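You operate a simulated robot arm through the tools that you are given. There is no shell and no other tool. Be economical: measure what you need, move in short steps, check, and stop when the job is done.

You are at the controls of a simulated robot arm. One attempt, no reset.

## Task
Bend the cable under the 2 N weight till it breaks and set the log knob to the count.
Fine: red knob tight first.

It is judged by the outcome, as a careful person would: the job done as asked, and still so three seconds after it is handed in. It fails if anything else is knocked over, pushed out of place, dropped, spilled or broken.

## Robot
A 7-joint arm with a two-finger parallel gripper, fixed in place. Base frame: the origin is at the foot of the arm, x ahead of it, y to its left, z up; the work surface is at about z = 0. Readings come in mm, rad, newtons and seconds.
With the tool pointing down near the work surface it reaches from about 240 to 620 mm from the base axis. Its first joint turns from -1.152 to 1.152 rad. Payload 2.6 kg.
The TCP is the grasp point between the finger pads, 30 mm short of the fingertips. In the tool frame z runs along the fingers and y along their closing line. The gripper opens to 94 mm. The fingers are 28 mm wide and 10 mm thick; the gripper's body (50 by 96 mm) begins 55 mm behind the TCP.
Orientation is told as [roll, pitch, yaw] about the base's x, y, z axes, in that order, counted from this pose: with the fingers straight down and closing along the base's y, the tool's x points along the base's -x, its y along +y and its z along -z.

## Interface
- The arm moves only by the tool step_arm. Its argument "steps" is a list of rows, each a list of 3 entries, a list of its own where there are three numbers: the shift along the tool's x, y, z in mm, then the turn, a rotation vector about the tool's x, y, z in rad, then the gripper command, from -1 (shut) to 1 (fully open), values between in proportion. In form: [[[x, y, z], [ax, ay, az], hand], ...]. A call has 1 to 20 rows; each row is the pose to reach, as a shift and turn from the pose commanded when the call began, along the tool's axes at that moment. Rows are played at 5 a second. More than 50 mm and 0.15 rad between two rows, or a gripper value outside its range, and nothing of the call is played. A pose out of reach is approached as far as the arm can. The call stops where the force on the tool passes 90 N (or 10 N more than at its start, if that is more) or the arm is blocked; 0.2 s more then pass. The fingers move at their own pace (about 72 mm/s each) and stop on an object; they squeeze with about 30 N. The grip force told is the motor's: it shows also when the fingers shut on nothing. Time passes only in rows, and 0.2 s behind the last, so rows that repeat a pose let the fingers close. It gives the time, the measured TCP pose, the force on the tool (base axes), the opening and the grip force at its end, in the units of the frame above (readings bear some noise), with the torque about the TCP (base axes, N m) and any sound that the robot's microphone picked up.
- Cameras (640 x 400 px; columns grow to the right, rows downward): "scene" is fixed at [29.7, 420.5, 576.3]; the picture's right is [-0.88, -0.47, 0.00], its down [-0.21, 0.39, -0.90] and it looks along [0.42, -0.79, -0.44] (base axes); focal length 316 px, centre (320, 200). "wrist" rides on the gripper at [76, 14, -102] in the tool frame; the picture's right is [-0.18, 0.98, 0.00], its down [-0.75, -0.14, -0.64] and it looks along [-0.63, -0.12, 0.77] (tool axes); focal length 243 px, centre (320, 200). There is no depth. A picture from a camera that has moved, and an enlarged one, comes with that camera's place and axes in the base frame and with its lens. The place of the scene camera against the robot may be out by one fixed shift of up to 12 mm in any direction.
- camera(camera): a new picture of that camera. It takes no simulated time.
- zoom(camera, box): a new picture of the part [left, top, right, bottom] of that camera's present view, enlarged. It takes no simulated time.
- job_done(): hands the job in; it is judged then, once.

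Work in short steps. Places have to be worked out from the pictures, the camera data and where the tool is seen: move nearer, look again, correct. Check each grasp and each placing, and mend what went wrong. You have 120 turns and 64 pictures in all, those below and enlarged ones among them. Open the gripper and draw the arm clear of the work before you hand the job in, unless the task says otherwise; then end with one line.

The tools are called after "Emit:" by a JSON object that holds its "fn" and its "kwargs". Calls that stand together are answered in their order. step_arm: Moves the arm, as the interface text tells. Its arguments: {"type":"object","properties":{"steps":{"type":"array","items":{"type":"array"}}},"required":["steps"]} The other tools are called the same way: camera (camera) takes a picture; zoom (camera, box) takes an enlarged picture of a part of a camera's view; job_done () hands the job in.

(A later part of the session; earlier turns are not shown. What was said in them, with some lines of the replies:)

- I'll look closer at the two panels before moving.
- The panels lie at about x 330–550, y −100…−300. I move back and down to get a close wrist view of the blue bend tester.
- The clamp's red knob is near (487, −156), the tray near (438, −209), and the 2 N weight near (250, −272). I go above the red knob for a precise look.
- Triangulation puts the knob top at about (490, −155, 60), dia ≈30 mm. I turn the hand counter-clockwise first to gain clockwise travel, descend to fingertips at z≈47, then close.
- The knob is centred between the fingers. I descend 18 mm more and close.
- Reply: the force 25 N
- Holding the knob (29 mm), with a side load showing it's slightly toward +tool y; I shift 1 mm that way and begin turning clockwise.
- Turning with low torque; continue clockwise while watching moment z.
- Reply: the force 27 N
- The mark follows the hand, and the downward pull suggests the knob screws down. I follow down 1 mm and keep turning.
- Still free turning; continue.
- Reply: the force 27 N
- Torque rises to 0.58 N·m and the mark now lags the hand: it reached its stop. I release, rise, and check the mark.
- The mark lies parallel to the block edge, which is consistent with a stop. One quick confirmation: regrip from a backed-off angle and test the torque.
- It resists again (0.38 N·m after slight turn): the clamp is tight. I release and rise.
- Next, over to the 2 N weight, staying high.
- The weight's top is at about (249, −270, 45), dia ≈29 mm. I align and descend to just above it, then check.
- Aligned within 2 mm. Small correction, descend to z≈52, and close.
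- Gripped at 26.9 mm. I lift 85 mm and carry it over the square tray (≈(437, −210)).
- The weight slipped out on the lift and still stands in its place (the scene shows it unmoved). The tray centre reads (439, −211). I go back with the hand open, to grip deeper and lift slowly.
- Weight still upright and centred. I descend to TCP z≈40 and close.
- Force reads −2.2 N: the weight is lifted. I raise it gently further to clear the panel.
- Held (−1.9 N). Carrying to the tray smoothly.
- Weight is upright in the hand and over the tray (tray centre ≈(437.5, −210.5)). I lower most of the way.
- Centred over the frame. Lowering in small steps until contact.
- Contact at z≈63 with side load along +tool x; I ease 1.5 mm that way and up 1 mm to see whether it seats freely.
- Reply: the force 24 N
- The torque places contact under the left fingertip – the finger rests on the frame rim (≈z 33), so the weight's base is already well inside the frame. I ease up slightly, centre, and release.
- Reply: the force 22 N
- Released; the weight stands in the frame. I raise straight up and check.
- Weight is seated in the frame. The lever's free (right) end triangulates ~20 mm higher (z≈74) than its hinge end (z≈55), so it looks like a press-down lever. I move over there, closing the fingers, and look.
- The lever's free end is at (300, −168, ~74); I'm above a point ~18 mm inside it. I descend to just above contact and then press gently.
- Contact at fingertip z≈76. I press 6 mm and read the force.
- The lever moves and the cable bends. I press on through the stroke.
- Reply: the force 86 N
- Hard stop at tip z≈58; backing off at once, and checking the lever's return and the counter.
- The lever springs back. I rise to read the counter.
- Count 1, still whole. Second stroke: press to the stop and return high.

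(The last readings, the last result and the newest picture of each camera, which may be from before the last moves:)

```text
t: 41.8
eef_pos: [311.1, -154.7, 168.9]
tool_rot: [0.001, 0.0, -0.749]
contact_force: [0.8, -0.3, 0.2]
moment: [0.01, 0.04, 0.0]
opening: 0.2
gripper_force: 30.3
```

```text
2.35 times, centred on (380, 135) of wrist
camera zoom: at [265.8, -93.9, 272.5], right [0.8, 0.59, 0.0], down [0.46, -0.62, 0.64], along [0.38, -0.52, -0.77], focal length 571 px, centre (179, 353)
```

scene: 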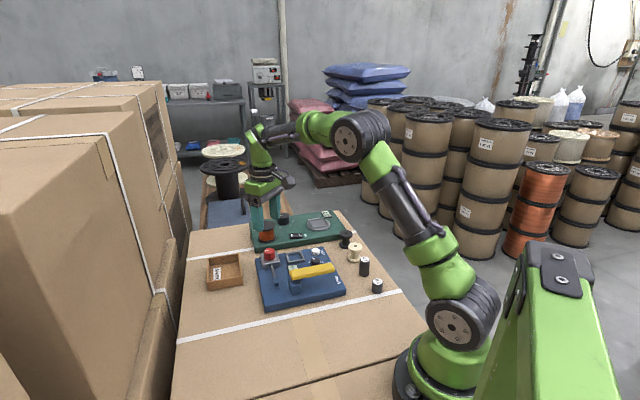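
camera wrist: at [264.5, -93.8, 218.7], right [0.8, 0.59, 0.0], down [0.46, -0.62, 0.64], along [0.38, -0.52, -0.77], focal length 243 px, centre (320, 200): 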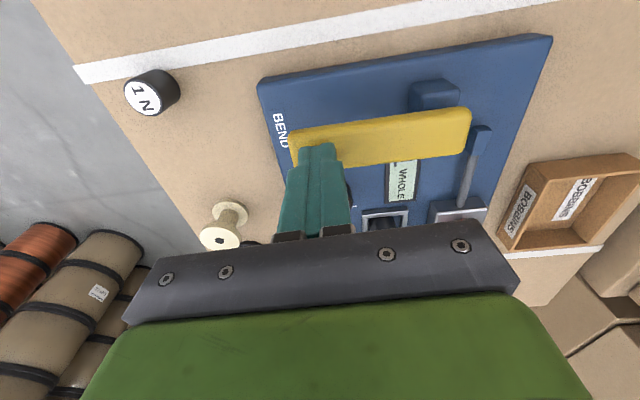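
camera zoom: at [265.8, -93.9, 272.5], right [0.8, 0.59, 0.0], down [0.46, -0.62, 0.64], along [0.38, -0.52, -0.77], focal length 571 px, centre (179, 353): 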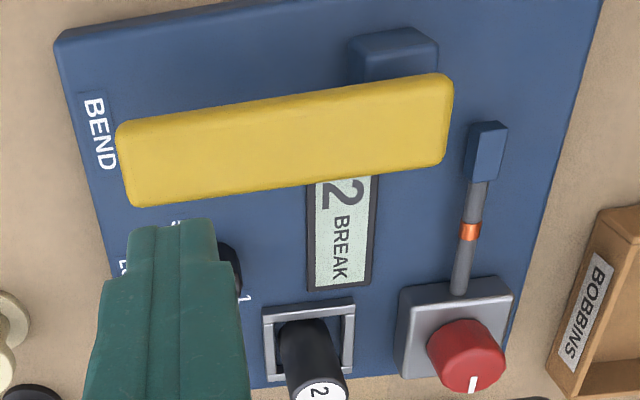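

Cable broken at count 2. Now the LOG knob: I move above it (~(368, −200)) and look at the dial.

Emit:
{"fn": "step_arm", "kwargs": {"steps": [[[-36, 3, 0], [0, 0, 0], 0], [[-72, 6, 0], [0, 0, 0], 0.1], [[-72, 6, 10], [0, 0, 0], 0.1]]}}

Emit:
{"fn": "zoom", "kwargs": {"camera": "wrist", "box": [220, 40, 420, 200]}}

```text
t: 42.6
eef_pos: [369.1, -200.9, 156.5]
tool_rot: [0.0, -0.001, -0.75]
contact_force: [-0.1, 0.6, 0.6]
moment: [0.02, 0.01, -0.01]
opening: 51.4
gripper_force: 0.0
```

```text
2.50 times, centred on (320, 120) of wrist
camera zoom: at [322.5, -139.6, 261.3], right [0.8, 0.59, 0.0], down [0.45, -0.62, 0.64], along [0.38, -0.52, -0.77], focal length 606 px, centre (320, 400)
```

zoom: 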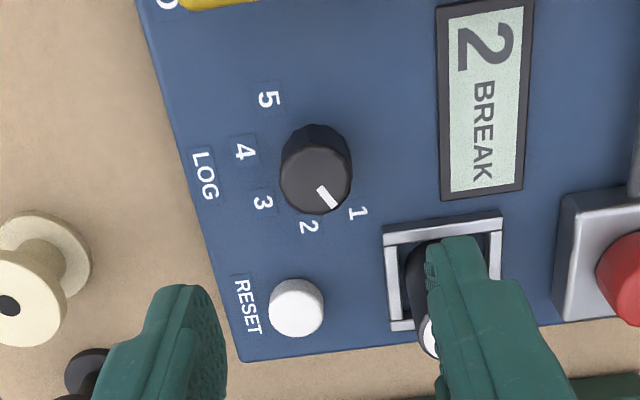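

The dial: centre ≈(367.5, −204), pointer at "1" (−17°), "2" at ≈ −60°, i.e. ≈0.76 rad clockwise. I back-rotate the hand 0.35 rad, descend around the knob, and close.

Emit:
{"fn": "step_arm", "kwargs": {"steps": [[[-0.9, -3.4, 25], [0, 0, -0.12], 0.1], [[-0.9, -3.4, 50], [0, 0, -0.24], 0.1], [[-0.9, -3.4, 75], [0, 0, -0.35], 0.1], [[-0.9, -3.4, 90], [0, 0, -0.35], 0.1], [[-0.9, -3.4, 96], [0, 0, -0.35], 0.1], [[-0.9, -3.4, 96], [0, 0, -0.35], -1], [[-0.9, -3.4, 96], [0, 0, -0.35], -1], [[-0.9, -3.4, 96], [0, 0, -0.35], -1]]}}

Emit:
{"fn": "zoom", "kwargs": {"camera": "wrist", "box": [240, 60, 400, 220]}}

```text
t: 44.4
eef_pos: [368.3, -201.9, 61.0]
tool_rot: [0.001, -0.001, -0.399]
contact_force: [4.5, 5.8, -2.5]
moment: [0.07, -0.41, -0.06]
opening: 25.1
gripper_force: 45.0
```

```text
2.50 times, centred on (320, 140) of wrist
camera zoom: at [303.0, -160.8, 165.7], right [0.55, 0.83, 0.0], down [0.64, -0.42, 0.64], along [0.54, -0.35, -0.77], focal length 606 px, centre (320, 350)
```

zoom: 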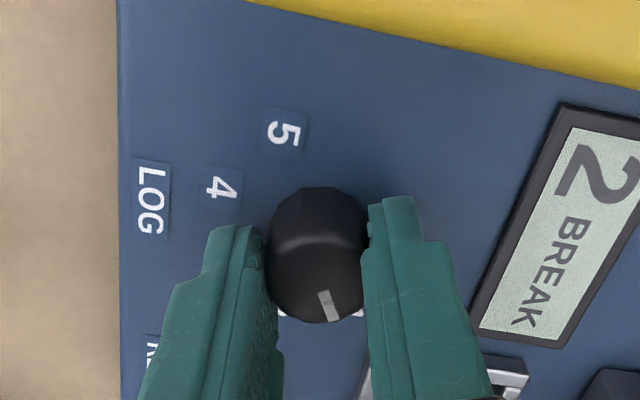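

Gripped at 25 mm with the pointer still at 1. I turn clockwise 0.77 rad in steps.

Emit:
{"fn": "step_arm", "kwargs": {"steps": [[[0, 0, 0], [0, 0, 0.12], -1], [[0, 0, 0], [0, 0, 0.24], -1], [[0, 0, 0], [0, 0, 0.36], -1], [[0, 0, 0], [0, 0, 0.48], -1], [[0, 0, 0], [0, 0, 0.6], -1], [[0, 0, 0], [0, 0, 0.7], -1], [[0, 0, 0], [0, 0, 0.77], -1], [[0, 0, 0], [0, 0, 0.77], -1]]}}

Emit:
{"fn": "zoom", "kwargs": {"camera": "wrist", "box": [240, 60, 400, 220]}}

```text
t: 46.2
eef_pos: [367.0, -202.0, 61.2]
tool_rot: [0.003, 0.0, -1.169]
contact_force: [21.9, 4.8, -15.4]
moment: [0.01, -0.72, -0.01]
opening: 25.1
gripper_force: 45.4
```

```text
2.50 times, centred on (320, 140) of wrist
camera zoom: at [350.7, -127.7, 165.7], right [0.98, 0.21, 0.0], down [0.16, -0.75, 0.64], along [0.14, -0.63, -0.77], focal length 606 px, centre (320, 350)
```

zoom: 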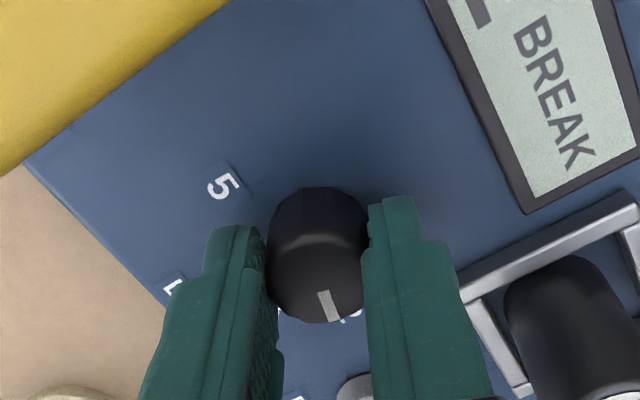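

The knob followed without slip. I release and rise to check.

Emit:
{"fn": "step_arm", "kwargs": {"steps": [[[0, 0, 0], [0, 0, 0], -0.2], [[0, 0, 0], [0, 0, 0], 0], [[0, 0, -25], [0, 0, 0], 0], [[0, 0, -65], [0, 0, -0.14], 0], [[0, 0, -105], [0, 0, -0.28], 0]]}}

Emit:
{"fn": "zoom", "kwargs": {"camera": "wrist", "box": [220, 40, 420, 200]}}

```text
t: 47.4
eef_pos: [367.9, -204.9, 167.5]
tool_rot: [0.0, 0.0, -0.889]
contact_force: [0.6, 0.1, -0.1]
moment: [0.03, -0.03, -0.03]
opening: 46.9
gripper_force: 0.1
```

```text
2.50 times, centred on (320, 120) of wrist
camera zoom: at [330.0, -137.4, 271.4], right [0.88, 0.48, 0.0], down [0.37, -0.67, 0.64], along [0.31, -0.56, -0.77], focal length 606 px, centre (320, 400)
```

zoom: 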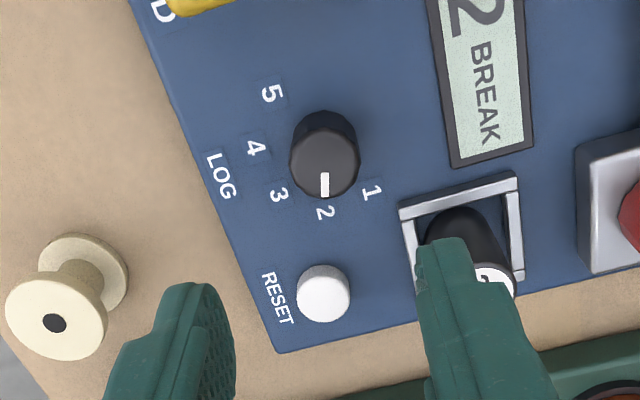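

The pointer is on 2, and the display reads 2 BREAK. I draw the arm up and back, open, and take a final look.

Emit:
{"fn": "step_arm", "kwargs": {"steps": [[[0, 0, -40], [0, 0, 0], 0.5], [[0, 0, -80], [0, 0, 0], 1], [[0, 0, -120], [0, 0, 0], 1], [[30, -20, -150], [0, 0, 0], 1], [[30, -20, -150], [0, 0, 0], 1]]}}

Emit:
{"fn": "zoom", "kwargs": {"camera": "scene", "box": [190, 200, 400, 320]}}

Emit:
{"fn": "zoom", "kwargs": {"camera": "wrist", "box": [240, 60, 480, 240]}}

```text
t: 48.6
eef_pos: [333.1, -193.5, 316.9]
tool_rot: [0.0, 0.0, -0.891]
contact_force: [0.7, -0.6, 0.1]
moment: [0.01, -0.01, 0.02]
opening: 94.2
gripper_force: 0.1
```

```text
3.05 times, centred on (295, 260) of scene
camera zoom: at [29.7, 420.5, 576.3], right [-0.88, -0.47, 0.0], down [-0.21, 0.39, -0.9], along [0.42, -0.79, -0.44], focal length 964 px, centre (396, 17)
```

zoom: 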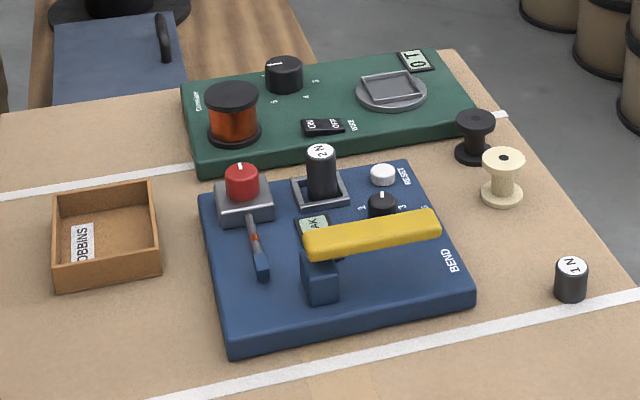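

```text
2.22 times, centred on (360, 150) of wrist
camera zoom: at [295.7, -125.9, 420.8], right [0.88, 0.48, 0.0], down [0.36, -0.67, 0.64], along [0.31, -0.56, -0.77], focal length 539 px, centre (231, 311)
```

zoom: 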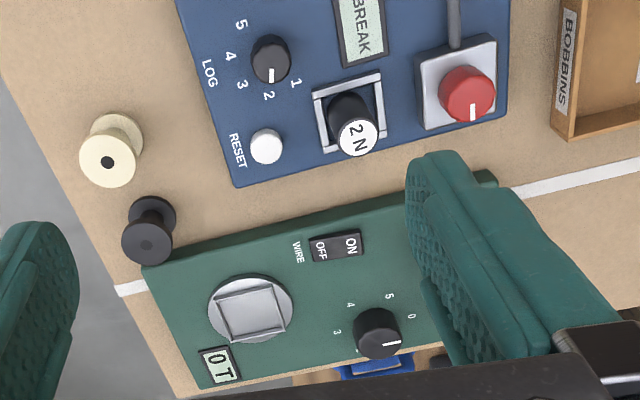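

All is in place: the clamp is tight, the weight is seated, the cable is broken at 2, the log is at 2, and nothing else has been disturbed. Handing it in.

Emit:
{"fn": "job_done", "kwargs": {}}

```text
The job is handed in.
```

I tightened the red knob first, then bent the cable under the 2 N weight until it broke at count 2, and set the log knob to 2.
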